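You operate a simulated robot arm through the tools that you are given. There is no shell and no other tool. Be economical: measure what you need, move in short steps, check, and stop when the job is done.

Carry out the task below with a simulated two-armed robot. There is one attempt and no reset: what you move stays moved.

TASK
Take the lid off the black cup and lay it down on the green bench by the press. Put the bearing with the largest size on its label from the screen table on the upper shelf of the green rack. Put the 12 mm slotted block from the inside of the green tray on the green bench by the sampler and the 10 mm slotted block on the upper shelf of the green rack. Fetch the bolt from the lower shelf of the green rack and set it on the middle shelf of the green rack. Put two of the white pots from the lower shelf of the green rack on the middle shelf of the green rack. The order is free.
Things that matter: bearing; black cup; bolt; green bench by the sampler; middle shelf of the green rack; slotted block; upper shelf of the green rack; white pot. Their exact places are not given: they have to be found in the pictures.

Only the result counts: the job must be done as asked and must still hold three seconds after the hand-in. Knocking over, shifting, dropping, spilling or breaking anything else fails it. Lids that push on must go on centred and level and be pressed home; caps that screw on are set level and turned clockwise until they are tight.

THE ROBOT
Two 7-joint arms with two-finger grippers on one trunk, on a base that drives. Base frame: it is fixed to the floor where the robot stands at the start and does not move with it; the origin is under the middle of the robot, x ahead of it, y to its left, z up; the surface under the hand at the start is at about z = 800. Units: mm, rad, N and s.
The left shoulder is at the start at [78, 151, 963], the right one opposite. With the tool pointing down near the work surface each hand reaches from about 280 to 800 mm from the robot's upright axis, wherever it stands, measured 20 degrees to its own side. Places, roughly: bearing [-1000, 0, 750]; black cup (6x6x6 cm) [600, -200, 800]; bolt (8x3x2 cm) [600, 1700, 500]; green bench by the sampler [600, -1000, 800]; middle shelf of the green rack [700, 2100, 900]; slotted block [-1250, -2000, 750]; upper shelf of the green rack [700, 2100, 1200]; white pot [500, 2250, 500]. Payload 2.54 kg a hand.
The tool frame of a hand sits at the grasp point between the pads (the TCP): z along the fingers, y along the line on which they close. The tips reach 30 mm beyond it. The gripper opens to 116 mm. The gripper's body begins 95 mm behind the TCP.
Orientation is told as [roll, pitch, yaw] about the base's x, y, z axes, in that order, counted from this pose: with the fingers straight down and closing along the base's y, the tool's x points along the base's -x, its y along +y and its z along -z.

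THE INTERFACE
- The arms move only by the tool arm_command. It takes "left_steps", "right_steps" or both (then of equal length, played together; a hand with none holds still); each is a list that holds one entry, the list of rows, each a list of 7 numbers: the shift along the tool's x, y, z in units of 250 mm (1.0 is 250 mm), then the turn, a rotation vector about the tool's x, y, z in units of 45 degrees (1.0 is 45 degrees), then the opening, from 0 (shut) to 1 (fully open). In form: [[[x, y, z, wx, wy, wz, jaw], ...]]. A call has 1 to 12 rows; each row is the pose to reach, as a shift and turn from the pose commanded when the call began, along the tool's axes at that moment. A call with a number of a shift or a turn outside -1 to 1 is refused whole. Each row takes 0.2 s and may step no farther than 50 mm and 0.15 rad from the row before; otherwise, or with a gripper value out of range, the whole call is refused. A pose out of reach is approached as far as the arm can. The call stops where the force on the tool passes 40 N (or 10 N more than at its start, if that is more) or the arm is blocked; 0.2 s more then pass. Each finger travels about 72 mm/s and halts on what it meets, pressing with about 23 N; the grip force reading is that of the motor and also rises with nothing between the fingers. The clock runs only during rows and for 0.2 s after the last one: add rows that repeat a pose to give the fingers time. The reply holds the time, the measured pose of the TCP, the force on the tool along the base axes, the opening and the grip force, in the units named above and with some noise, with the torque about the TCP (base axes, N m) and any sound that the robot's microphone picked up.
- Cameras (640 x 400 px; columns grow to the right, rows downward): "scene" is now at [83.8, -92.5, 1124]; the picture's right is [-0.99, -0.17, 0.00], its down [-0.02, 0.13, -0.99] and it looks along [0.17, -0.98, -0.13] (base axes); focal length 214 px, centre (320, 200). "left" rides on the left gripper at [69, 15, -122] in its tool frame; the picture's right is [-0.22, 0.98, 0.00], its down [-0.83, -0.18, -0.53] and it looks along [-0.52, -0.12, 0.85] (tool axes); focal length 251 px, centre (320, 200). "right" rides on the right gripper at [69, -15, -122] in its tool frame; the picture's right is [0.21, 0.98, 0.00], its down [-0.83, 0.18, -0.53] and it looks along [-0.52, 0.11, 0.85] (tool axes); focal length 251 px, centre (320, 200).
- camera(camera): a new picture of that camera. The clock stands still meanwhile.
- raise_lower(by): slides the trunk up (or, below 0, down) by that many mm; the arms and the scene camera ride with it, the base frame stays. It gives what a move gives, with no picture.
- base_move(legs): drives the robot by 1 to 6 legs, each [ahead, left, turn to the left] in mm, mm and rad, along the robot's own axes; the way and the turn of a leg run together, so that a leg with both is an arc; at most 1500 mm and 3.142 rad a leg. The arms and the cameras ride along, it lands a little off, and it stops where it bumps. It gives what a move gives.
- aim_head(pan, tilt): turns the head with the scene camera to pan (to the left, within 1.396 rad either way) and tilt (down, from -0.506 to 1.204), counted from straight ahead of the robot. It gives what a move gives.
- pixel_to_xyz(camera, pixels): there is no depth. For up to 12 entries [column, row, z] of the newest picture of that camera ("zoom" is the newest enlarged one), the place [x, y] in the base frame at which the ray of that pixel passes the height z, good to about 3 mm. The clock stands still meanwhile.
- inspect(camera, box): a new picture of the part [left, top, right, bottom] of that camera's present view, enlarged. The clock stands still meanwhile.
- sign_off(): hands the job in; it is judged then, once.

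Go step by step. Measure first, check grasps and placings, and put right what went wrong. The budget is 131 turns and 146 pictures, counting those below and the enlarged ones. Unless the task says otherwise, let go and move clear before handing in.

The tools are called after "Emit:" by a JSON object that holds its "fn" and its "kwargs". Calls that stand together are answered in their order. arm_command: Moves the arms, as the interface text tells. Its arguments: {"type":"object","properties":{"left_steps":{"type":"array"},"right_steps":{"type":"array"}},"required":[]} The other tools are called the same way: raise_lower (by) slides the trunk up or down; base_move (legs) drives the base; aim_head (pan, tilt) turns the head that bears the scene camera; camera (camera) takes a picture; pixel_to_xyz (camera, pixels) gives the place at which the rays of pixels pass given heights; inspect (camera, box) takes an enlarged picture of a part of a camera's view; sign_off () hands the job in.

At the start:

```text
t: 0.0
left_tool_pos: [478.6, -59.7, 1053.9]
left_tcp_rot: [0.001, -0.001, 0.001]
left_ft_force: [-0.1, -0.4, -0.1]
left_wrist_torque: [0.02, 0.01, -0.02]
left_grip_width: 116.2
left_grasp_force: 0.2
right_tool_pos: [314.4, -457.8, 1129.7]
right_tcp_rot: [0.001, -0.001, -0.001]
right_ft_force: [0.1, -0.1, 1.1]
right_wrist_torque: [0.0, -0.03, -0.05]
right_grip_width: 115.9
right_grasp_force: 0.0
trunk travel left (down, up): [-200.0, 89.0]
robot x, y, heading: [2.6, 2.5, -0.005]
head pan, tilt: [-1.4, 0.133]
```

scene: 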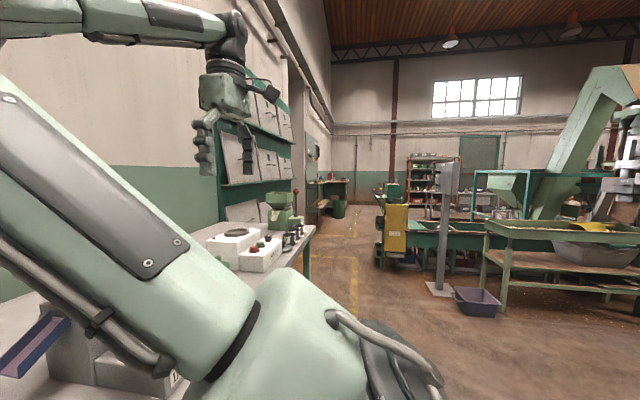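
right: 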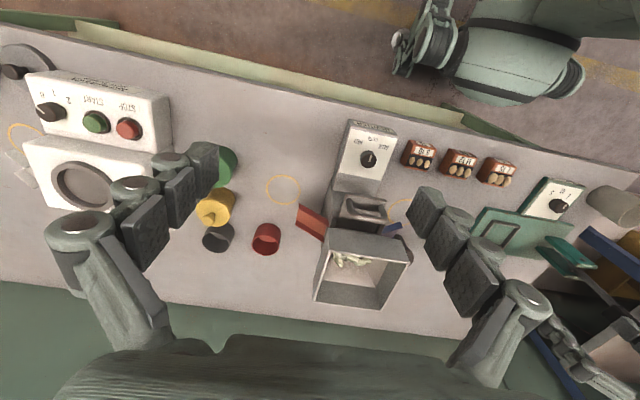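
left: 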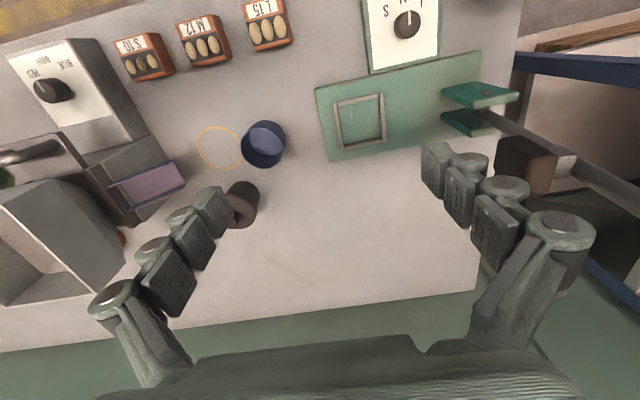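

The wrist views show the bench ahead with several small cups and the press, but not clearly enough to name the black cup. I'll aim the head forward and down to survey the bench.

Emit:
{"fn": "aim_head", "kwargs": {"pan": -0.3, "tilt": 0.7}}

Emit:
{"fn": "camera", "kwargs": {"camera": "scene"}}

Emit:
{"fn": "inspect", "kwargs": {"camera": "right", "box": [160, 120, 440, 295]}}

Emit:
{"fn": "inspect", "kwargs": {"camera": "left", "box": [0, 0, 520, 325]}}

```text
t: 1.3
left_tool_pos: [476.9, -59.4, 1053.5]
left_tcp_rot: [0.0, 0.001, 0.001]
left_ft_force: [-0.1, 0.8, 0.4]
left_wrist_torque: [0.01, 0.02, -0.01]
left_grip_width: 115.8
left_grasp_force: 0.1
right_tool_pos: [312.8, -458.7, 1128.8]
right_tcp_rot: [0.002, 0.0, -0.001]
right_ft_force: [-0.7, -0.3, -0.1]
right_wrist_torque: [-0.02, -0.02, 0.02]
right_grip_width: 116.1
right_grasp_force: 0.1
trunk travel left (down, up): [-200.0, 89.0]
robot x, y, heading: [-0.4, -0.1, -0.0]
head pan, tilt: [-0.3, 0.7]
```

```text
142 pictures are left
```

scene: 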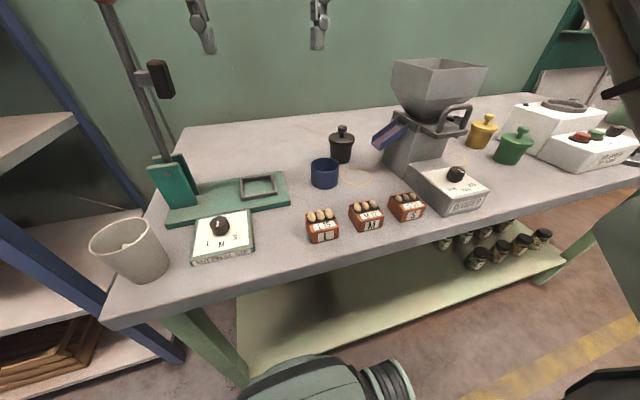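

```text
2.29 times, centred on (300, 208) of right
```

zoom: 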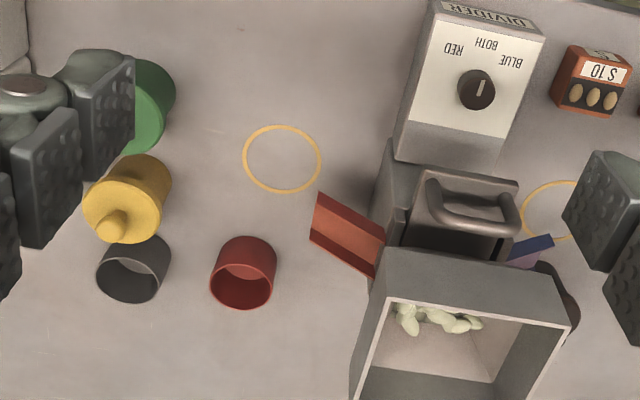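

```text
1.23 times, centred on (260, 162) of left
```

zoom: 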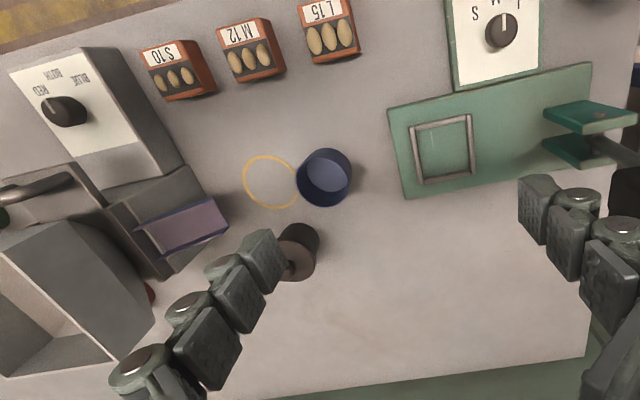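

The scene view shows a black lidded cup with a knob at (342,148), a hopper "divider", and a green-plated lever device at (220,195) that may be the press. I'll measure positions and look at the other parts of the room.

Emit:
{"fn": "pixel_to_xyz", "kwargs": {"camera": "scene", "pixels": [[341, 130, 870], [341, 161, 800], [324, 187, 800], [228, 198, 810], [136, 280, 800], [510, 160, 800], [600, 160, 800], [640, 180, 800], [108, 322, 800], [184, 126, 800]]}}

Emit:
{"fn": "inspect", "kwargs": {"camera": "scene", "box": [140, 100, 400, 262]}}

Emit:
{"fn": "aim_head", "kwargs": {"pan": -1.0, "tilt": 0.4}}

Emit:
{"fn": "camera", "kwargs": {"camera": "scene"}}

Emit:
{"fn": "aim_head", "kwargs": {"pan": 1.2, "tilt": 0.3}}

Emit:
{"fn": "camera", "kwargs": {"camera": "scene"}}

```text
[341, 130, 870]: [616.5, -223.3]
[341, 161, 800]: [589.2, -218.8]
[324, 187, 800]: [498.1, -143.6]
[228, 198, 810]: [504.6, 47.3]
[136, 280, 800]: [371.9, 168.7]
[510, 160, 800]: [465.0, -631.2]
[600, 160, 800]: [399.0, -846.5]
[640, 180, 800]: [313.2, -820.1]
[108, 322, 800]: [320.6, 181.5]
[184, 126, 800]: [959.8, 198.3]
```

```text
2.46 times, centred on (270, 181) of scene
```

zoom: 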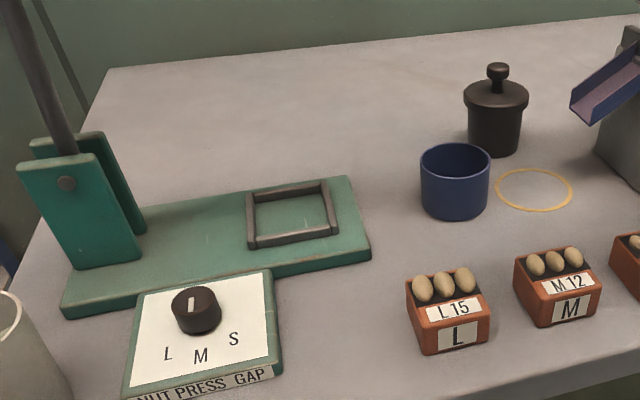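

```text
t: 2.4
left_tool_pos: [479.0, -59.4, 1053.5]
left_tcp_rot: [0.001, 0.0, 0.002]
left_ft_force: [0.5, 0.7, 0.2]
left_wrist_torque: [0.03, 0.02, 0.04]
left_grip_width: 116.0
left_grasp_force: 0.1
right_tool_pos: [312.9, -457.5, 1128.5]
right_tcp_rot: [0.001, -0.001, 0.0]
right_ft_force: [0.5, -0.1, -0.1]
right_wrist_torque: [0.01, -0.03, 0.0]
right_grip_width: 116.1
right_grasp_force: 0.1
trunk travel left (down, up): [-200.0, 89.0]
robot x, y, heading: [0.7, 3.0, -0.001]
head pan, tilt: [-1.0, 0.4]
```

```text
138 pictures are left
```

scene: 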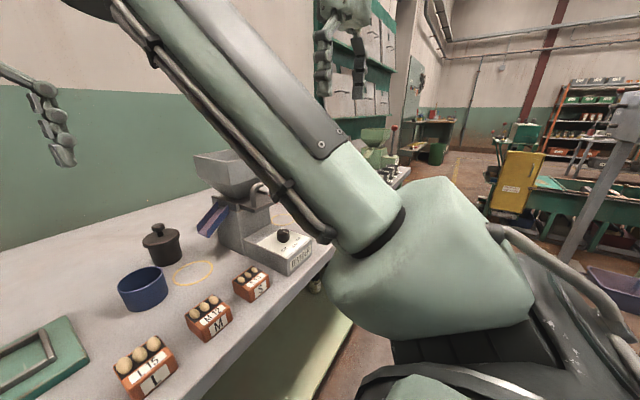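

```text
t: 4.5
left_tool_pos: [477.5, -59.0, 1053.1]
left_tcp_rot: [0.0, -0.001, 0.002]
left_ft_force: [0.2, 0.4, -0.2]
left_wrist_torque: [0.01, -0.01, 0.0]
left_grip_width: 116.0
left_grasp_force: 0.0
right_tool_pos: [314.0, -458.1, 1128.2]
right_tcp_rot: [-0.001, 0.0, 0.001]
right_ft_force: [0.5, -1.3, 0.0]
right_wrist_torque: [0.03, 0.0, -0.02]
right_grip_width: 116.0
right_grasp_force: 0.0
trunk travel left (down, up): [-200.0, 89.0]
robot x, y, heading: [0.2, 2.9, 0.001]
head pan, tilt: [1.201, 0.3]
```

```text
137 pictures are left
```

scene: 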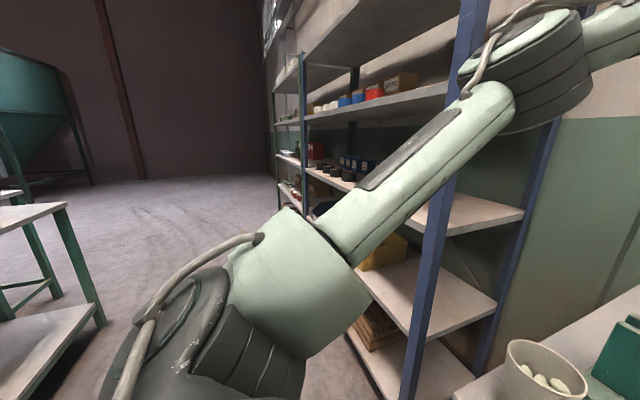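

The lever device reads "NUT PRESS", so the black cup's bench is the bench by the press. I'll bring the left hand over the cup at about (616,-223) and look from above.

Emit:
{"fn": "arm_command", "kwargs": {"left_steps": [[[-0.14, -0.13, 0, 0, 0, 0, 0.8], [-0.28, -0.26, 0, 0, 0, 0, 0.6], [-0.42, -0.4, 0, 0, 0, 0, 0.5], [-0.5, -0.53, 0, 0, 0, 0, 0.5], [-0.55, -0.65, 0, 0, 0, 0, 0.5]]]}}

Emit:
{"fn": "camera", "kwargs": {"camera": "left"}}

Emit:
{"fn": "aim_head", "kwargs": {"pan": -0.3, "tilt": 0.5}}

Emit:
{"fn": "camera", "kwargs": {"camera": "scene"}}

```text
t: 5.7
left_tool_pos: [560.0, -165.4, 1035.5]
left_tcp_rot: [-0.002, -0.002, 0.002]
left_ft_force: [-0.2, 0.7, 0.7]
left_wrist_torque: [0.0, 0.0, -0.01]
left_grip_width: 58.0
left_grasp_force: 0.1
left hand out of reach, approached as far as the arm can: row 3, 4, 5
right_tool_pos: [312.5, -459.3, 1129.9]
right_tcp_rot: [0.001, -0.001, -0.001]
right_ft_force: [0.3, 0.1, -0.3]
right_wrist_torque: [0.04, -0.05, 0.03]
right_grip_width: 115.9
right_grasp_force: 0.0
trunk travel left (down, up): [-200.0, 89.0]
robot x, y, heading: [0.4, 0.2, -0.002]
head pan, tilt: [1.201, 0.3]
```

```text
136 pictures are left
```

left: 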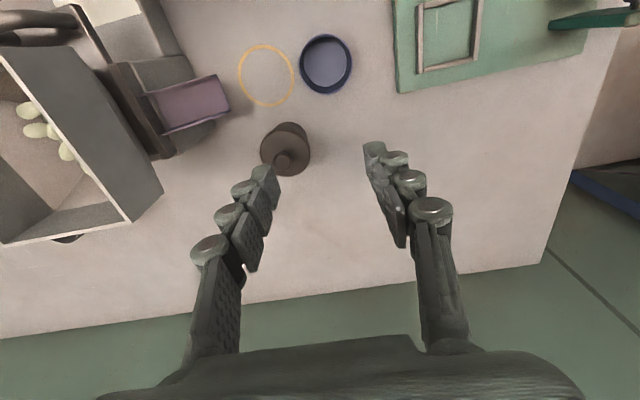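

```text
t: 7.3
left_tool_pos: [560.8, -164.3, 1036.5]
left_tcp_rot: [-0.001, -0.001, 0.001]
left_ft_force: [0.1, 0.0, -0.5]
left_wrist_torque: [-0.02, -0.01, 0.02]
left_grip_width: 58.1
left_grasp_force: 0.0
right_tool_pos: [314.0, -459.2, 1129.8]
right_tcp_rot: [0.001, 0.001, 0.002]
right_ft_force: [-0.5, 0.9, -1.0]
right_wrist_torque: [-0.01, -0.05, 0.02]
right_grip_width: 116.0
right_grasp_force: 0.0
trunk travel left (down, up): [-200.0, 89.0]
robot x, y, heading: [1.8, 2.3, -0.004]
head pan, tilt: [-0.3, 0.499]
```

```text
135 pictures are left
```

scene: 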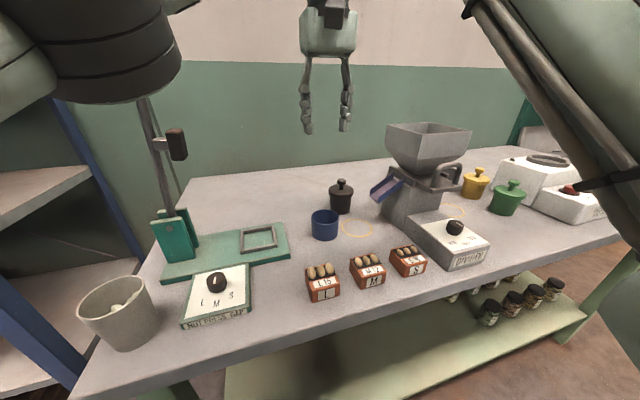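

The left arm was at its reach limit at that height. I'll measure the knob in the left picture and shift the base right by 150 mm.

Emit:
{"fn": "pixel_to_xyz", "kwargs": {"camera": "left", "pixels": [[283, 159, 875], [290, 147, 840], [290, 147, 860], [326, 63, 840], [434, 30, 800], [545, 262, 800], [150, 180, 1000], [160, 190, 1040]]}}

Emit:
{"fn": "base_move", "kwargs": {"legs": [[0, -170, 0]]}}

Emit:
{"fn": "camera", "kwargs": {"camera": "left"}}

Emit:
{"fn": "inspect", "kwargs": {"camera": "scene", "box": [240, 140, 480, 290]}}

```text
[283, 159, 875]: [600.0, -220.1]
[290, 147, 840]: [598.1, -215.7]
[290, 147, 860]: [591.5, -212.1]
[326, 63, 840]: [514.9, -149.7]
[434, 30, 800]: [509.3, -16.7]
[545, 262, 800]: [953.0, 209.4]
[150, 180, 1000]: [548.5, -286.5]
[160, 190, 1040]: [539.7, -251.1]
```

```text
t: 9.5
left_tool_pos: [560.3, -332.7, 1035.2]
left_tcp_rot: [-0.002, -0.002, 0.002]
left_ft_force: [-1.3, 3.2, 3.8]
left_wrist_torque: [-0.25, -0.1, -0.21]
left_grip_width: 60.9
left_grasp_force: 9.1
right_tool_pos: [313.0, -627.2, 1129.2]
right_tcp_rot: [-0.003, 0.0, -0.001]
right_ft_force: [0.1, -0.2, -0.2]
right_wrist_torque: [0.0, 0.0, 0.02]
right_grip_width: 116.1
right_grasp_force: 0.1
trunk travel left (down, up): [-200.0, 89.0]
robot x, y, heading: [-0.2, -168.2, 0.001]
head pan, tilt: [-0.3, 0.499]
```

```text
134 pictures are left
```

left: 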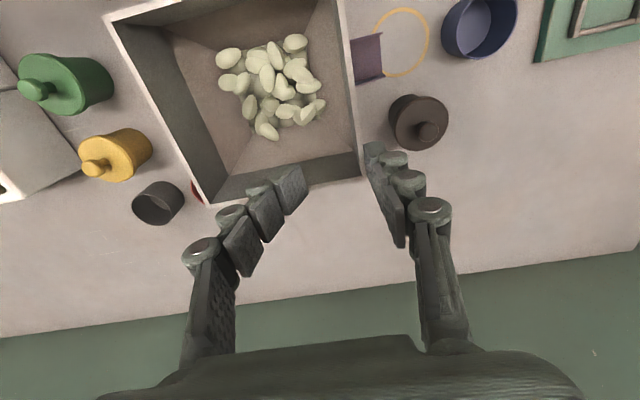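

```text
2.67 times, centred on (360, 215) of scene
```

zoom: 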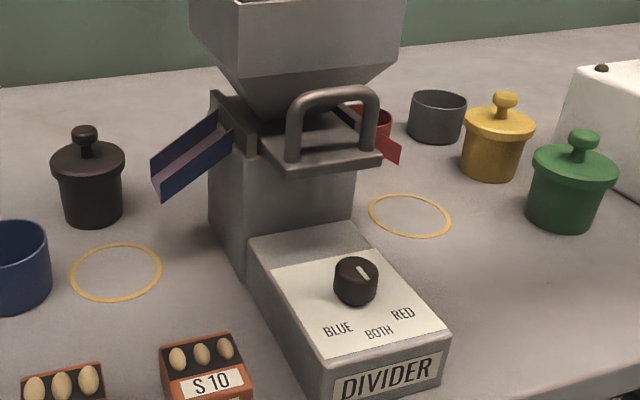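

The base shift carried the open fingers onto the hopper rim: the force is only a few N, but the grip reads 9 N. I'll raise the hand straight up, then move it sideways to the cup.

Emit:
{"fn": "arm_command", "kwargs": {"left_steps": [[[0, 0, -0.1, 0, 0, 0, 0.5], [0, 0, -0.22, 0, 0, 0, 0.5], [0, 0, -0.32, 0, 0, 0, 0.5], [0, 0.15, -0.32, 0, 0, 0, 0.5], [0, 0.3, -0.32, 0, 0, 0, 0.5], [0, 0.45, -0.32, 0, 0, 0, 0.5]]]}}

Emit:
{"fn": "camera", "kwargs": {"camera": "left"}}

Emit:
{"fn": "inspect", "kwargs": {"camera": "scene", "box": [240, 140, 480, 290]}}

```text
t: 10.9
left_tool_pos: [560.5, -219.8, 1115.5]
left_tcp_rot: [-0.005, -0.005, 0.002]
left_ft_force: [0.4, 0.3, -0.1]
left_wrist_torque: [0.03, 0.01, 0.02]
left_grip_width: 58.0
left_grasp_force: 0.0
left hand out of reach, approached as far as the arm can: row 1, 2, 3, 4
right_tool_pos: [313.2, -625.0, 1129.9]
right_tcp_rot: [-0.002, 0.001, 0.001]
right_ft_force: [0.0, 0.5, -0.2]
right_wrist_torque: [-0.05, 0.04, 0.0]
right_grip_width: 116.0
right_grasp_force: 0.0
trunk travel left (down, up): [-200.0, 89.0]
robot x, y, heading: [0.3, -165.8, -0.0]
head pan, tilt: [-0.3, 0.499]
```

```text
132 pictures are left
```

left: 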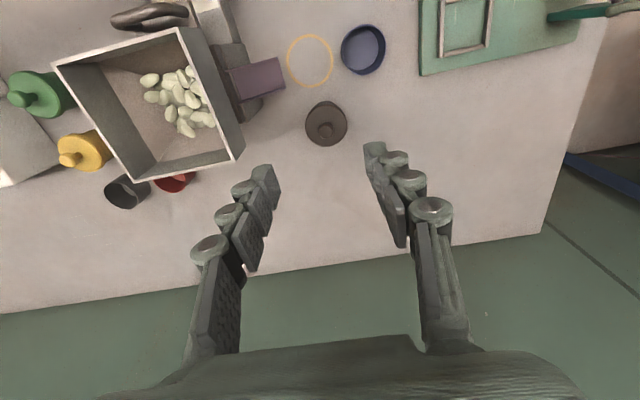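

```text
2.67 times, centred on (360, 215) of scene
```

zoom: 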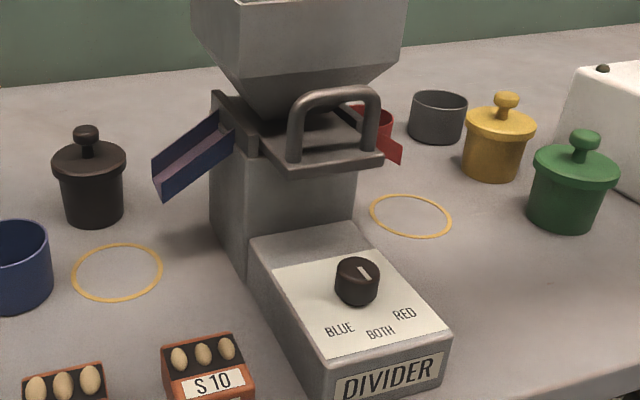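

Nothing in the scene has shifted; the whole image moved only by a pixel of base drift. I'll locate the knob at (327,130) in the left view.

Emit:
{"fn": "pixel_to_xyz", "kwargs": {"camera": "left", "pixels": [[327, 130, 875], [327, 124, 860], [327, 122, 845], [325, 140, 875], [243, 160, 1000], [170, 165, 1000]]}}

Emit:
{"fn": "inspect", "kwargs": {"camera": "left", "box": [260, 80, 400, 168]}}

```text
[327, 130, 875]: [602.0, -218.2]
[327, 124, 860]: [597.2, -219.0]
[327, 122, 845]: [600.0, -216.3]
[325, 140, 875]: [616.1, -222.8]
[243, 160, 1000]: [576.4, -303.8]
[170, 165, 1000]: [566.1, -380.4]
```

```text
4.55 times, centred on (330, 124) of left
```

zoom: 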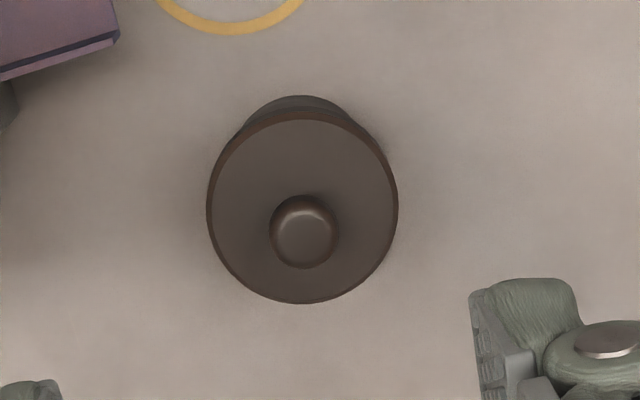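

Combining the views puts the knob at about (601,-219), top near z 878, with the lid plate near 850. I'll descend to TCP z≈890 with the jaw part open and check.

Emit:
{"fn": "arm_command", "kwargs": {"left_steps": [[[-0.16, 0, 0.15, 0, 0, 0, 0.45], [-0.16, 0, 0.34, 0, 0, 0, 0.45], [-0.16, 0, 0.53, 0, 0, 0, 0.45], [-0.16, 0, 0.72, 0, 0, 0, 0.45], [-0.16, 0, 0.86, 0, 0, 0, 0.45], [-0.16, 0, 0.9, 0, 0, 0, 0.45]]]}}

Emit:
{"fn": "inspect", "kwargs": {"camera": "left", "box": [160, 60, 480, 260]}}

Emit:
{"fn": "inspect", "kwargs": {"camera": "scene", "box": [200, 120, 440, 270]}}

```text
refused: row 1 steps farther than a row can; nothing moved
```

```text
2.00 times, centred on (320, 160) of left
```

zoom: 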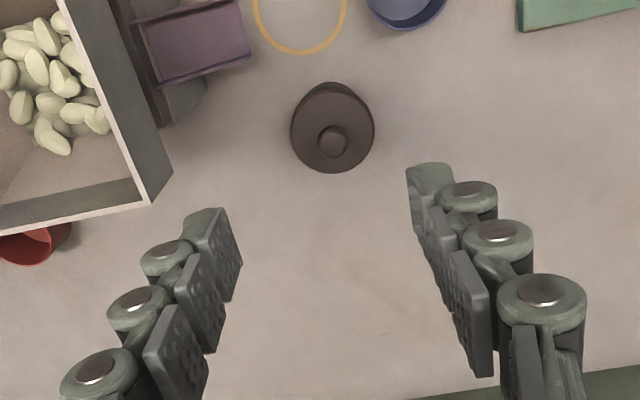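

```text
2.67 times, centred on (320, 195) of scene
```

zoom: 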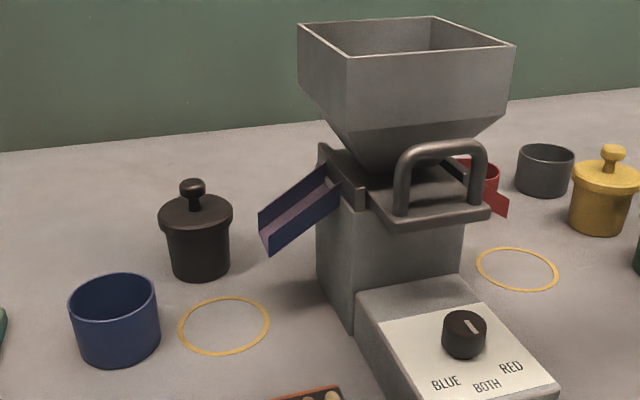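

The first row was 55 mm long, so it was refused. I'll split the step and go again.

Emit:
{"fn": "arm_command", "kwargs": {"left_steps": [[[-0.1, 0, 0.1, 0, 0, 0, 0.45], [-0.16, 0, 0.25, 0, 0, 0, 0.45], [-0.16, 0, 0.42, 0, 0, 0, 0.45], [-0.16, 0, 0.6, 0, 0, 0, 0.45], [-0.16, 0, 0.76, 0, 0, 0, 0.45], [-0.16, 0, 0.86, 0, 0, 0, 0.45], [-0.16, 0, 0.9, 0, 0, 0, 0.45]]]}}

Emit:
{"fn": "inspect", "kwargs": {"camera": "left", "box": [160, 100, 480, 300]}}

Emit:
{"fn": "inspect", "kwargs": {"camera": "scene", "box": [200, 120, 360, 220]}}

```text
t: 12.5
left_tool_pos: [600.8, -221.2, 890.5]
left_tcp_rot: [-0.003, 0.0, 0.002]
left_ft_force: [-0.3, -0.6, 0.0]
left_wrist_torque: [-0.01, -0.01, 0.03]
left_grip_width: 51.9
left_grasp_force: 0.0
right_tool_pos: [313.8, -626.6, 1128.1]
right_tcp_rot: [0.001, 0.0, 0.0]
right_ft_force: [-0.1, 0.5, -1.0]
right_wrist_torque: [0.03, -0.01, 0.04]
right_grip_width: 116.1
right_grasp_force: 0.1
trunk travel left (down, up): [-200.0, 89.0]
robot x, y, heading: [2.9, -167.2, 0.004]
head pan, tilt: [-0.3, 0.499]
```

```text
2.00 times, centred on (320, 200) of left
```

zoom: 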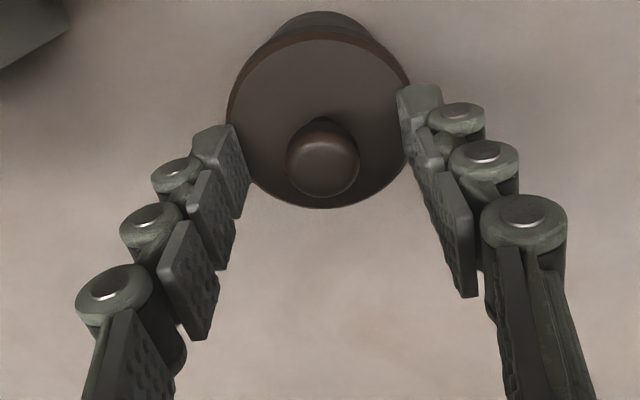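

```text
4.00 times, centred on (280, 170) of scene
```

zoom: 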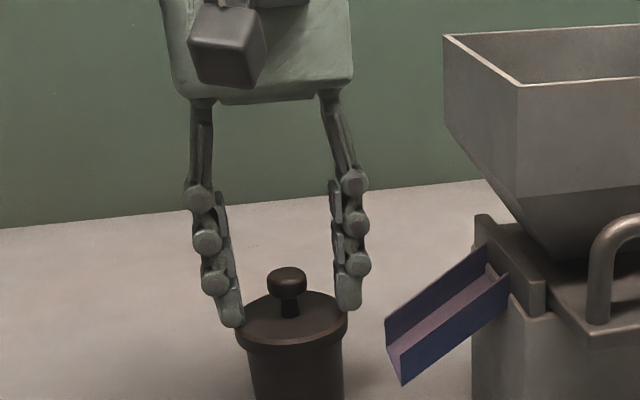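

The knob sits between the fingertips and is centred to within 3 mm. I'll close on it and lift gently.

Emit:
{"fn": "arm_command", "kwargs": {"left_steps": [[[-0.01, 0, 0, 0, 0, 0, 0.3], [-0.01, 0, 0.01, 0, 0, 0, 0.1], [-0.01, 0, 0.01, 0, 0, 0, 0.0], [-0.01, 0, 0.01, 0, 0, 0, 0.0], [-0.01, 0, 0.01, 0, 0, 0, 0.0]]]}}

Emit:
{"fn": "inspect", "kwargs": {"camera": "scene", "box": [200, 120, 360, 220]}}

```text
t: 13.7
left_tool_pos: [603.5, -220.3, 890.2]
left_tcp_rot: [-0.003, -0.006, 0.004]
left_ft_force: [3.5, 2.0, 15.6]
left_wrist_torque: [0.05, -0.12, 0.01]
left_grip_width: 19.2
left_grasp_force: 23.1
right_tool_pos: [313.5, -625.7, 1130.4]
right_tcp_rot: [-0.002, -0.003, 0.002]
right_ft_force: [-0.2, 0.7, 0.5]
right_wrist_torque: [-0.02, 0.02, -0.03]
right_grip_width: 115.7
right_grasp_force: 0.1
trunk travel left (down, up): [-200.0, 89.0]
robot x, y, heading: [2.7, -165.5, -0.002]
head pan, tilt: [-0.3, 0.499]
```

```text
4.00 times, centred on (280, 170) of scene
```

zoom: 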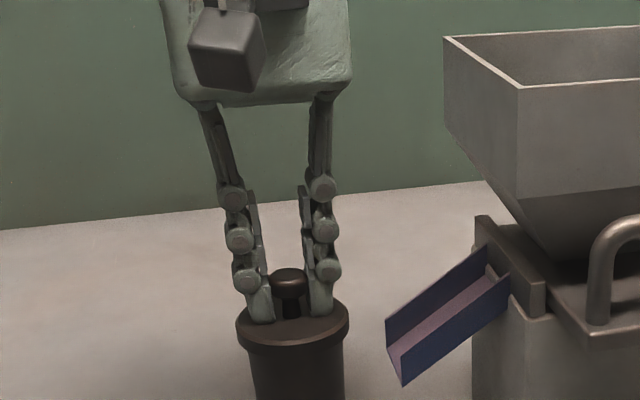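

The jaw stopped at 19 mm on the knob with a 23 N grip, and the tips touch the lid plate. I'll lift 80 mm.

Emit:
{"fn": "arm_command", "kwargs": {"left_steps": [[[0, 0, -0.04, 0, 0, 0, 0], [0, 0, -0.1, 0, 0, 0, 0], [0, 0, -0.2, 0, 0, 0, 0], [0, 0, -0.32, 0, 0, 0, 0], [0, 0, -0.4, 0, 0, 0, 0]]]}}

Emit:
{"fn": "inspect", "kwargs": {"camera": "scene", "box": [180, 100, 420, 250]}}

```text
t: 14.9
left_tool_pos: [603.4, -219.9, 987.5]
left_tcp_rot: [-0.002, -0.003, 0.0]
left_ft_force: [0.0, 0.0, -0.2]
left_wrist_torque: [0.02, 0.01, 0.02]
left_grip_width: 19.5
left_grasp_force: 22.4
right_tool_pos: [313.7, -626.9, 1130.3]
right_tcp_rot: [0.0, -0.001, 0.0]
right_ft_force: [0.3, -0.8, -0.2]
right_wrist_torque: [0.0, 0.02, 0.04]
right_grip_width: 116.0
right_grasp_force: 0.1
trunk travel left (down, up): [-200.0, 89.0]
robot x, y, heading: [1.0, -165.8, -0.002]
head pan, tilt: [-0.3, 0.499]
heard: snap
```

```text
2.67 times, centred on (300, 175) of scene
```

zoom: 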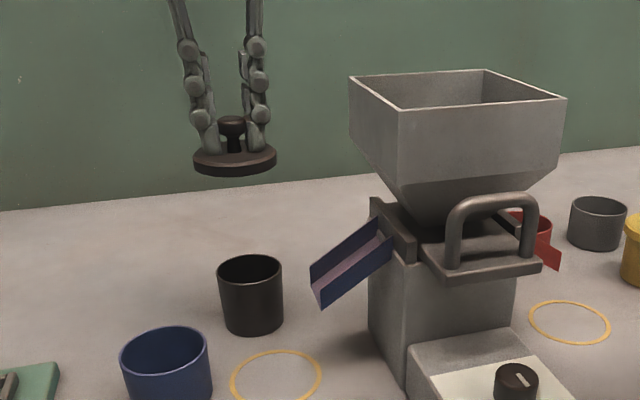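

The lid snapped off cleanly and the cup stayed put. I'll carry the lid to the clear bench area at (660,-80) and lower it to just above the surface.

Emit:
{"fn": "arm_command", "kwargs": {"left_steps": [[[-0.05, 0.15, 0, 0, 0, 0, 0], [-0.12, 0.3, 0, 0, 0, 0, 0], [-0.18, 0.45, 0, 0, 0, 0, 0], [-0.23, 0.56, 0, 0, 0, 0, 0], [-0.23, 0.56, 0.15, 0, 0, 0, 0], [-0.23, 0.56, 0.3, 0, 0, 0, 0], [-0.23, 0.56, 0.42, 0, 0, 0, 0], [-0.23, 0.56, 0.48, 0, 0, 0, 0]]]}}

Emit:
{"fn": "inspect", "kwargs": {"camera": "scene", "box": [150, 100, 390, 250]}}

```text
t: 16.7
left_tool_pos: [658.5, -87.9, 879.4]
left_tcp_rot: [0.002, -0.021, -0.004]
left_ft_force: [0.7, -0.2, 0.6]
left_wrist_torque: [-0.07, 0.0, 0.02]
left_grip_width: 19.5
left_grasp_force: 22.9
right_tool_pos: [307.6, -633.2, 1130.8]
right_tcp_rot: [0.004, -0.007, -0.002]
right_ft_force: [0.8, -0.4, 0.5]
right_wrist_torque: [0.02, 0.01, -0.03]
right_grip_width: 116.1
right_grasp_force: 0.1
trunk travel left (down, up): [-200.0, 89.0]
robot x, y, heading: [-1.2, -169.8, -0.001]
head pan, tilt: [-0.3, 0.499]
```

```text
2.67 times, centred on (270, 175) of scene
```

zoom: 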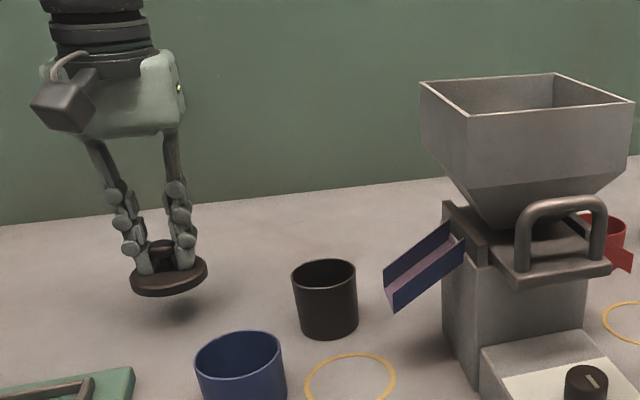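

The hand lags 12 mm in z and tilts slightly, and the robot itself moved a few mm, so the left arm may be touching something. I'll look at the elbow before going on.

Emit:
{"fn": "aim_head", "kwargs": {"pan": 0.5, "tilt": 0.4}}

Emit:
{"fn": "camera", "kwargs": {"camera": "scene"}}

```text
t: 17.9
left_tool_pos: [658.5, -85.5, 880.3]
left_tcp_rot: [0.003, -0.024, 0.002]
left_ft_force: [-0.2, 0.5, -0.1]
left_wrist_torque: [-0.01, 0.01, 0.02]
left_grip_width: 19.4
left_grasp_force: 23.3
right_tool_pos: [307.8, -632.9, 1128.5]
right_tcp_rot: [0.005, -0.007, 0.0]
right_ft_force: [0.0, 0.2, 1.6]
right_wrist_torque: [0.02, 0.01, -0.04]
right_grip_width: 116.2
right_grasp_force: 0.2
trunk travel left (down, up): [-200.0, 89.0]
robot x, y, heading: [-1.7, -169.5, -0.003]
head pan, tilt: [0.499, 0.4]
```

```text
122 pictures are left
```

scene: 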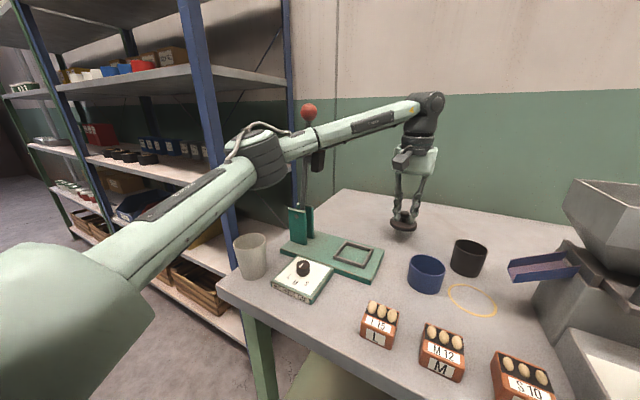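

The left elbow is against the press lever (red knob, (310,110)). I'll back the arm off along the same path and check the lever.

Emit:
{"fn": "arm_command", "kwargs": {"left_steps": [[[0, 0, -0.06, 0, 0, 0, 0], [0, 0, -0.2, 0, 0, 0, 0], [0, 0, -0.36, 0, 0, 0, 0], [0, 0, -0.48, 0, 0, 0, 0], [0.05, -0.11, -0.48, 0, 0, 0, 0], [0.1, -0.26, -0.48, 0, 0, 0, 0], [0.1, -0.42, -0.48, 0, 0, 0, 0]]]}}

Emit:
{"fn": "camera", "kwargs": {"camera": "scene"}}

```text
t: 19.5
left_tool_pos: [635.0, -185.8, 987.3]
left_tcp_rot: [-0.002, -0.001, 0.002]
left_ft_force: [-0.5, -0.9, -1.2]
left_wrist_torque: [0.0, -0.03, 0.02]
left_grip_width: 19.4
left_grasp_force: 23.2
right_tool_pos: [313.5, -627.1, 1128.4]
right_tcp_rot: [-0.001, 0.0, 0.0]
right_ft_force: [-0.3, 0.3, -0.4]
right_wrist_torque: [-0.01, 0.0, 0.01]
right_grip_width: 115.9
right_grasp_force: 0.2
trunk travel left (down, up): [-200.0, 89.0]
robot x, y, heading: [2.1, -169.7, -0.004]
head pan, tilt: [0.499, 0.4]
```

```text
121 pictures are left
```

scene: 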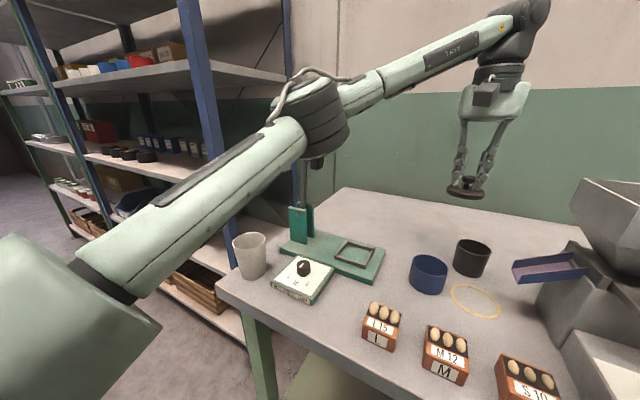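

Backing off restored the readings. I'll set the lid further right, at about (685,-185), where the elbow has room, and lower it in stages while watching for contact.

Emit:
{"fn": "arm_command", "kwargs": {"left_steps": [[[-0.1, 0, 0.04, 0, 0, 0, 0], [-0.2, 0, 0.1, 0, 0, 0, 0], [-0.2, 0, 0.2, 0, 0, 0, 0], [-0.2, 0, 0.3, 0, 0, 0, 0]]]}}

Emit:
{"fn": "camera", "kwargs": {"camera": "scene"}}

```text
t: 20.5
left_tool_pos: [685.9, -185.1, 912.1]
left_tcp_rot: [-0.003, -0.002, 0.002]
left_ft_force: [0.4, -1.0, 0.3]
left_wrist_torque: [-0.03, 0.02, -0.01]
left_grip_width: 19.3
left_grasp_force: 23.0
right_tool_pos: [314.7, -627.6, 1129.4]
right_tcp_rot: [-0.002, 0.0, 0.001]
right_ft_force: [-0.3, 0.6, -0.5]
right_wrist_torque: [0.02, 0.0, 0.0]
right_grip_width: 116.1
right_grasp_force: 0.0
trunk travel left (down, up): [-200.0, 89.0]
robot x, y, heading: [-2.1, -167.0, 0.001]
head pan, tilt: [0.499, 0.4]
```

```text
120 pictures are left
```

scene: 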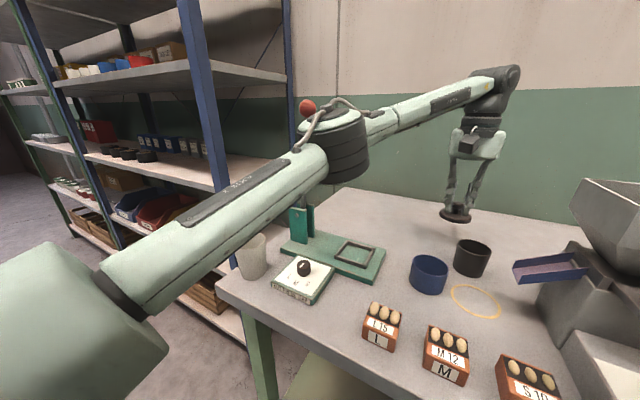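

There's no deviation now: the commanded and measured poses agree. I'll continue down slowly.

Emit:
{"fn": "arm_command", "kwargs": {"left_steps": [[[0, 0, 0.06, 0, 0, 0, 0], [0, 0, 0.12, 0, 0, 0, 0], [0, 0, 0.17, 0, 0, 0, 0], [0, 0, 0.2, 0, 0, 0, 0]]]}}

Emit:
{"fn": "inspect", "kwargs": {"camera": "scene", "box": [380, 120, 540, 220]}}

```text
t: 21.5
left_tool_pos: [685.6, -185.0, 862.7]
left_tcp_rot: [-0.001, -0.002, 0.0]
left_ft_force: [0.8, 0.0, -0.3]
left_wrist_torque: [0.02, 0.0, -0.01]
left_grip_width: 19.7
left_grasp_force: 23.0
right_tool_pos: [314.6, -625.7, 1129.9]
right_tcp_rot: [0.001, 0.001, -0.002]
right_ft_force: [0.8, 0.5, 0.3]
right_wrist_torque: [0.01, -0.03, 0.01]
right_grip_width: 116.0
right_grasp_force: 0.0
trunk travel left (down, up): [-200.0, 89.0]
robot x, y, heading: [-4.0, -168.1, -0.001]
head pan, tilt: [0.499, 0.4]
```

```text
4.00 times, centred on (460, 170) of scene
```

zoom: 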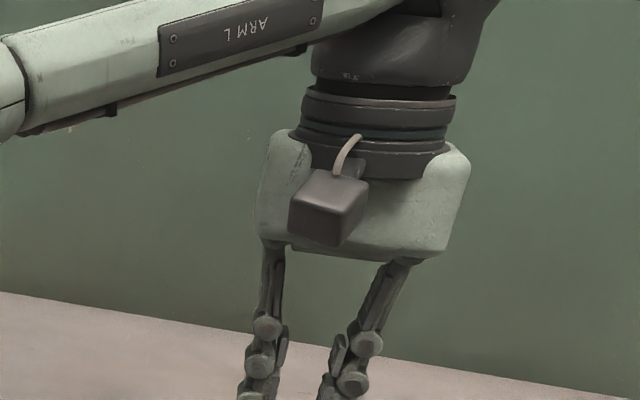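

Still free at z 862. I'll lower in 3–4 mm steps until the force shows contact.

Emit:
{"fn": "arm_command", "kwargs": {"left_steps": [[[0, 0, 0.012, 0, 0, 0, 0], [0, 0, 0.024, 0, 0, 0, 0], [0, 0, 0.036, 0, 0, 0, 0]]]}}

Emit:
{"fn": "inspect", "kwargs": {"camera": "scene", "box": [380, 170, 540, 270]}}

```text
t: 22.3
left_tool_pos: [686.5, -185.9, 853.4]
left_tcp_rot: [-0.001, -0.002, 0.001]
left_ft_force: [-0.2, 0.0, 0.1]
left_wrist_torque: [-0.02, 0.0, -0.03]
left_grip_width: 19.4
left_grasp_force: 22.5
right_tool_pos: [314.1, -626.9, 1129.6]
right_tcp_rot: [0.0, -0.001, 0.0]
right_ft_force: [-0.4, -0.3, -0.4]
right_wrist_torque: [0.0, -0.02, -0.03]
right_grip_width: 116.1
right_grasp_force: 0.0
trunk travel left (down, up): [-200.0, 89.0]
robot x, y, heading: [-1.3, -170.3, 0.001]
head pan, tilt: [0.499, 0.4]
```

```text
4.00 times, centred on (460, 220) of scene
```

zoom: 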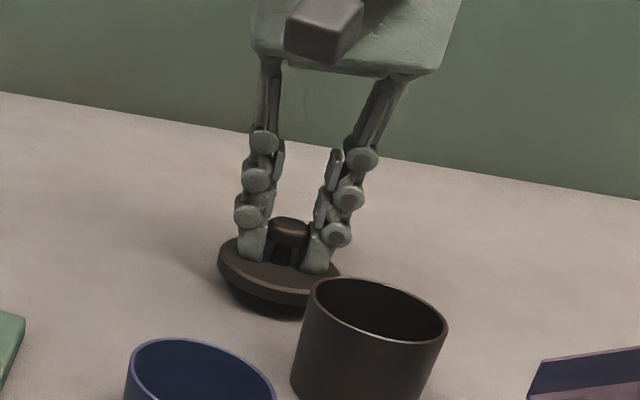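

The lid has a small plug below its plate and is nearly down. I'll keep lowering.

Emit:
{"fn": "arm_command", "kwargs": {"left_steps": [[[0, 0, 0.012, 0, 0, 0, 0], [0, 0, 0.024, 0, 0, 0, 0], [0, 0, 0.032, 0, 0, 0, 0]]]}}

Emit:
{"fn": "inspect", "kwargs": {"camera": "scene", "box": [380, 170, 540, 270]}}

```text
t: 23.1
left_tool_pos: [684.3, -185.4, 846.0]
left_tcp_rot: [-0.001, -0.003, 0.002]
left_ft_force: [0.7, -0.5, -0.4]
left_wrist_torque: [0.01, 0.01, 0.0]
left_grip_width: 19.3
left_grasp_force: 23.3
right_tool_pos: [313.3, -626.8, 1129.6]
right_tcp_rot: [-0.003, 0.001, -0.001]
right_ft_force: [0.2, -0.2, -0.4]
right_wrist_torque: [0.01, -0.02, 0.04]
right_grip_width: 116.0
right_grasp_force: 0.0
trunk travel left (down, up): [-200.0, 89.0]
robot x, y, heading: [-0.1, -172.0, 0.001]
head pan, tilt: [0.499, 0.4]
```

```text
4.00 times, centred on (460, 220) of scene
```

zoom: 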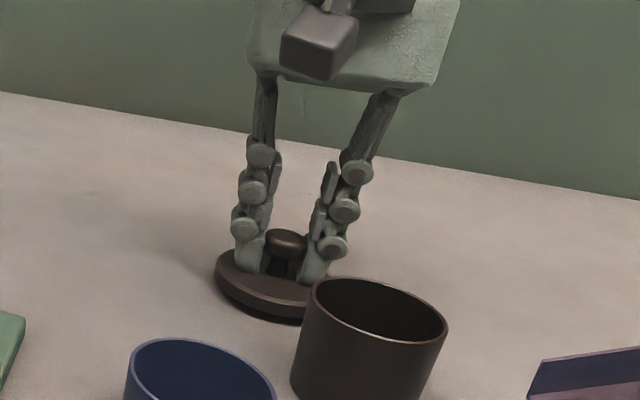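

Emit:
{"fn": "arm_command", "kwargs": {"left_steps": [[[0, 0, 0.012, 0, 0, 0, 0], [0, 0, 0.02, 0, 0, 0, 0], [0, 0, 0.028, 0, 0, 0, 0]]]}}

```text
t: 23.9
left_tool_pos: [685.8, -185.9, 839.3]
left_tcp_rot: [-0.003, 0.0, 0.002]
left_ft_force: [-0.1, -1.1, 1.1]
left_wrist_torque: [0.04, 0.01, 0.01]
left_grip_width: 19.6
left_grasp_force: 23.1
right_tool_pos: [312.8, -626.8, 1129.7]
right_tcp_rot: [-0.001, 0.0, 0.0]
right_ft_force: [-0.3, -0.3, -0.7]
right_wrist_torque: [-0.05, -0.02, -0.02]
right_grip_width: 116.0
right_grasp_force: 0.0
trunk travel left (down, up): [-200.0, 89.0]
robot x, y, heading: [0.7, -166.6, 0.001]
head pan, tilt: [0.499, 0.4]
```

No contact yet. I'll go a little further.

Emit:
{"fn": "arm_command", "kwargs": {"left_steps": [[[0, 0, 0.01, 0, 0, 0, 0], [0, 0, 0.02, 0, 0, 0, 0], [0, 0, 0.026, 0, 0, 0, 0]]]}}

Emit:
{"fn": "inspect", "kwargs": {"camera": "scene", "box": [380, 170, 540, 270]}}

```text
t: 24.7
left_tool_pos: [685.3, -186.1, 838.6]
left_tcp_rot: [-0.005, -0.012, 0.004]
left_ft_force: [9.5, -0.4, 36.5]
left_wrist_torque: [0.0, 0.25, -0.02]
left_grip_width: 19.2
left_grasp_force: 23.5
right_tool_pos: [311.9, -625.8, 1131.3]
right_tcp_rot: [-0.003, -0.003, -0.001]
right_ft_force: [-0.1, 0.6, -0.3]
right_wrist_torque: [-0.01, -0.03, 0.01]
right_grip_width: 115.8
right_grasp_force: 0.1
trunk travel left (down, up): [-200.0, 89.0]
robot x, y, heading: [-1.9, -170.2, -0.003]
head pan, tilt: [0.499, 0.4]
```

```text
4.00 times, centred on (460, 220) of scene
```

zoom: 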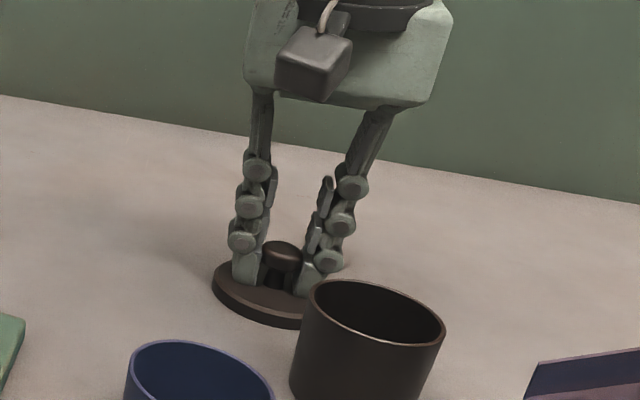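

The lid is flat on the bench with 36 N of contact. I'll relieve the pressure, open the jaw and rise.

Emit:
{"fn": "arm_command", "kwargs": {"left_steps": [[[0, 0, -0.022, 0, 0, 0, 0], [0, 0, -0.022, 0, 0, 0, 0.2], [0, 0, -0.022, 0, 0, 0, 0.45], [0, 0, -0.03, 0, 0, 0, 0.5], [0, 0, -0.15, 0, 0, 0, 0.5], [0, 0, -0.33, 0, 0, 0, 0.5], [0, 0, -0.5, 0, 0, 0, 0.5], [0, 0, -0.65, 0, 0, 0, 0.5]]]}}

Emit:
{"fn": "camera", "kwargs": {"camera": "scene"}}

```text
t: 26.5
left_tool_pos: [676.2, -180.8, 993.4]
left_tcp_rot: [-0.003, -0.002, 0.001]
left_ft_force: [0.1, 1.0, 0.1]
left_wrist_torque: [-0.03, -0.04, 0.02]
left_grip_width: 57.8
left_grasp_force: 0.0
left hand out of reach, approached as far as the arm can: row 8
right_tool_pos: [311.9, -626.0, 1130.9]
right_tcp_rot: [-0.001, 0.002, -0.001]
right_ft_force: [-0.2, 0.0, -0.6]
right_wrist_torque: [0.02, -0.04, 0.0]
right_grip_width: 116.1
right_grasp_force: 0.0
trunk travel left (down, up): [-200.0, 89.0]
robot x, y, heading: [-2.1, -167.1, 0.006]
head pan, tilt: [0.499, 0.4]
```

```text
115 pictures are left
```

scene: 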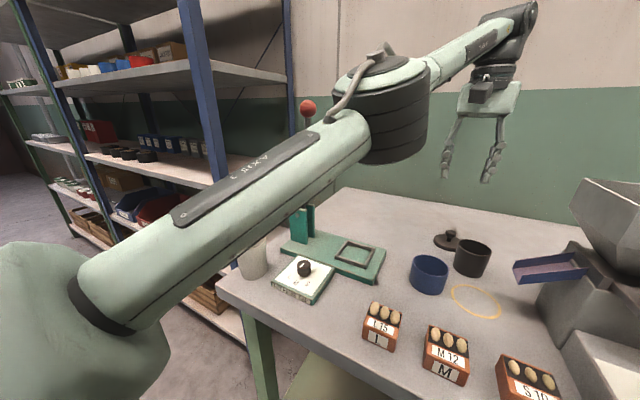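

The lid lies flat on the bench and everything else is in place. I'll retract the left hand, back up a little and survey the other stations.

Emit:
{"fn": "arm_command", "kwargs": {"left_steps": [[[0.18, 0, -0.02, 0, 0, 0, 0.5], [0.36, 0, -0.1, 0, 0, 0, 0.5], [0.54, 0, -0.2, 0, 0, 0, 0.5], [0.72, 0.05, -0.27, 0, 0, 0, 0.5], [0.9, 0.1, -0.3, 0, 0, 0, 0.5], [1.0, 0.2, -0.35, 0, 0, 0, 0.5]]]}}

Emit:
{"fn": "base_move", "kwargs": {"legs": [[-250, 0, 0], [0, 0, -1.2]]}}

Emit:
{"fn": "aim_head", "kwargs": {"pan": -0.5, "tilt": 0.25}}

Emit:
{"fn": "camera", "kwargs": {"camera": "scene"}}

Emit:
{"fn": "aim_head", "kwargs": {"pan": -1.39, "tilt": 0.25}}

Emit:
{"fn": "camera", "kwargs": {"camera": "scene"}}

```text
refused: row 3 steps farther than a row can; nothing moved
```

```text
t: 31.4
left_tool_pos: [-19.3, -804.1, 993.6]
left_tcp_rot: [-0.003, -0.002, -1.204]
left_ft_force: [0.0, 0.0, 0.4]
left_wrist_torque: [0.01, 0.04, 0.02]
left_grip_width: 57.9
left_grasp_force: 0.1
right_tool_pos: [-567.0, -624.3, 1130.2]
right_tcp_rot: [0.0, -0.001, -1.205]
right_ft_force: [-0.4, 0.3, -0.2]
right_wrist_torque: [0.02, -0.01, 0.04]
right_grip_width: 115.9
right_grasp_force: 0.0
trunk travel left (down, up): [-200.0, 89.0]
robot x, y, heading: [-249.6, -169.5, -1.203]
head pan, tilt: [0.499, 0.4]
```

```text
t: 32.6
left_tool_pos: [-20.1, -802.1, 991.6]
left_tcp_rot: [0.001, -0.002, -1.203]
left_ft_force: [-0.4, 0.5, 0.2]
left_wrist_torque: [0.02, -0.01, -0.02]
left_grip_width: 58.0
left_grasp_force: 0.0
right_tool_pos: [-565.8, -626.0, 1128.7]
right_tcp_rot: [0.001, -0.001, -1.205]
right_ft_force: [-0.6, -0.4, -0.6]
right_wrist_torque: [-0.01, -0.01, 0.0]
right_grip_width: 116.4
right_grasp_force: 0.1
trunk travel left (down, up): [-200.0, 89.0]
robot x, y, heading: [-249.6, -169.7, -1.206]
head pan, tilt: [-0.499, 0.25]
```

```text
114 pictures are left
```

scene: 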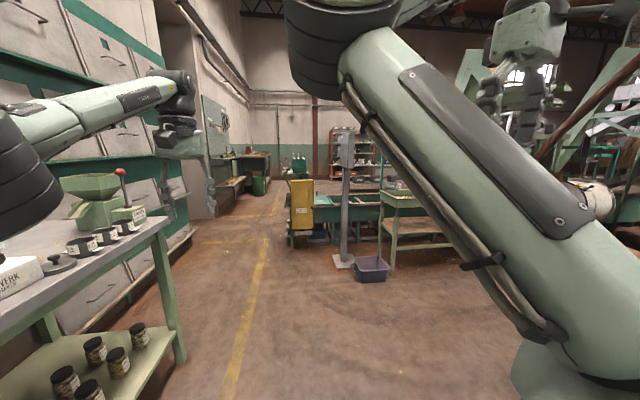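

```text
t: 33.8
left_tool_pos: [-21.1, -802.4, 992.0]
left_tcp_rot: [-0.001, -0.002, -1.203]
left_ft_force: [-0.1, 0.3, -0.2]
left_wrist_torque: [0.0, 0.01, -0.01]
left_grip_width: 58.1
left_grasp_force: 0.1
right_tool_pos: [-565.3, -624.7, 1128.8]
right_tcp_rot: [-0.002, -0.001, -1.204]
right_ft_force: [0.2, -0.4, -0.1]
right_wrist_torque: [0.0, 0.0, -0.02]
right_grip_width: 115.9
right_grasp_force: 0.0
trunk travel left (down, up): [-200.0, 89.0]
robot x, y, heading: [-252.5, -168.2, -1.205]
head pan, tilt: [-1.389, 0.25]
```

```text
113 pictures are left
```

scene: 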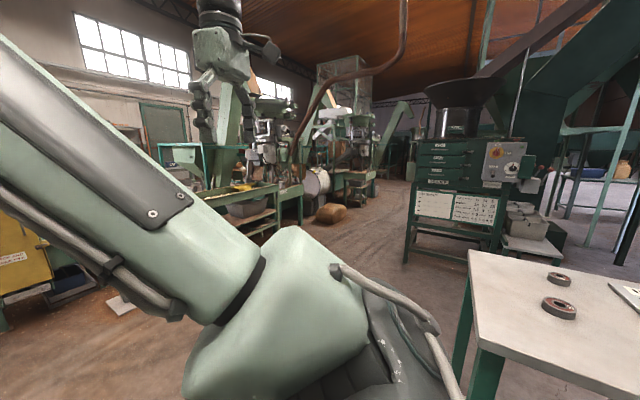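

The retraction row was refused, so the arm swept out during the turn; nothing registered contact. I'll retract it now. The screen table with the bearings is at the right, (560,300).

Emit:
{"fn": "arm_command", "kwargs": {"left_steps": [[[0.15, 0, -0.05, 0, 0, 0, 0.5], [0.3, 0, -0.1, 0, 0, 0, 0.5], [0.45, 0, -0.15, 0, 0, 0, 0.5], [0.6, 0.05, -0.2, 0, 0, 0, 0.5], [0.75, 0.1, -0.25, 0, 0, 0, 0.5], [0.9, 0.15, -0.3, 0, 0, 0, 0.5], [1.0, 0.2, -0.35, 0, 0, 0, 0.5]]]}}

Emit:
{"fn": "base_move", "kwargs": {"legs": [[0, 0, -1.94]]}}

Emit:
{"fn": "aim_head", "kwargs": {"pan": 0.0, "tilt": 0.5}}

Emit:
{"fn": "camera", "kwargs": {"camera": "scene"}}

```text
t: 35.4
left_tool_pos: [-64.4, -550.5, 1077.8]
left_tcp_rot: [-0.001, -0.002, -1.203]
left_ft_force: [0.9, -0.4, 1.1]
left_wrist_torque: [-0.01, 0.01, 0.0]
left_grip_width: 58.1
left_grasp_force: 0.1
right_tool_pos: [-564.7, -626.0, 1129.4]
right_tcp_rot: [0.0, -0.001, -1.201]
right_ft_force: [-0.1, -0.2, 0.0]
right_wrist_torque: [-0.02, 0.05, -0.02]
right_grip_width: 116.0
right_grasp_force: 0.1
trunk travel left (down, up): [-200.0, 89.0]
robot x, y, heading: [-250.9, -166.2, -1.204]
head pan, tilt: [-1.389, 0.25]
```

```text
t: 40.6
left_tool_pos: [-674.2, -201.7, 1078.7]
left_tcp_rot: [-0.003, -0.002, 3.136]
left_ft_force: [-0.3, 0.7, 0.6]
left_wrist_torque: [0.02, 0.02, 0.03]
left_grip_width: 57.8
left_grasp_force: 0.0
right_tool_pos: [-559.6, 291.6, 1129.4]
right_tcp_rot: [0.001, -0.001, 3.134]
right_ft_force: [-0.2, -0.2, 0.2]
right_wrist_torque: [0.02, 0.01, 0.0]
right_grip_width: 116.0
right_grasp_force: 0.0
trunk travel left (down, up): [-200.0, 89.0]
robot x, y, heading: [-251.4, -169.1, 3.135]
head pan, tilt: [-1.389, 0.25]
```

```text
t: 42.1
left_tool_pos: [-674.3, -201.7, 1079.4]
left_tcp_rot: [-0.002, -0.002, 3.137]
left_ft_force: [-0.3, -0.3, 0.0]
left_wrist_torque: [0.01, -0.01, -0.03]
left_grip_width: 58.1
left_grasp_force: 0.1
right_tool_pos: [-559.5, 293.2, 1128.0]
right_tcp_rot: [0.0, 0.0, 3.135]
right_ft_force: [0.0, -0.1, -0.3]
right_wrist_torque: [-0.04, -0.02, 0.0]
right_grip_width: 115.9
right_grasp_force: 0.0
trunk travel left (down, up): [-200.0, 89.0]
robot x, y, heading: [-249.4, -166.7, 3.134]
head pan, tilt: [0.0, 0.499]
```

```text
112 pictures are left
```

scene: 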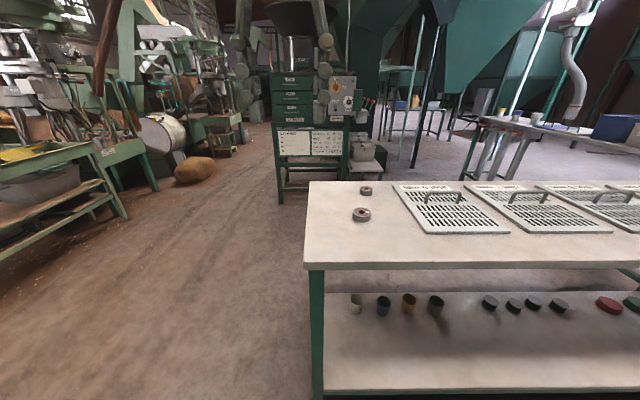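

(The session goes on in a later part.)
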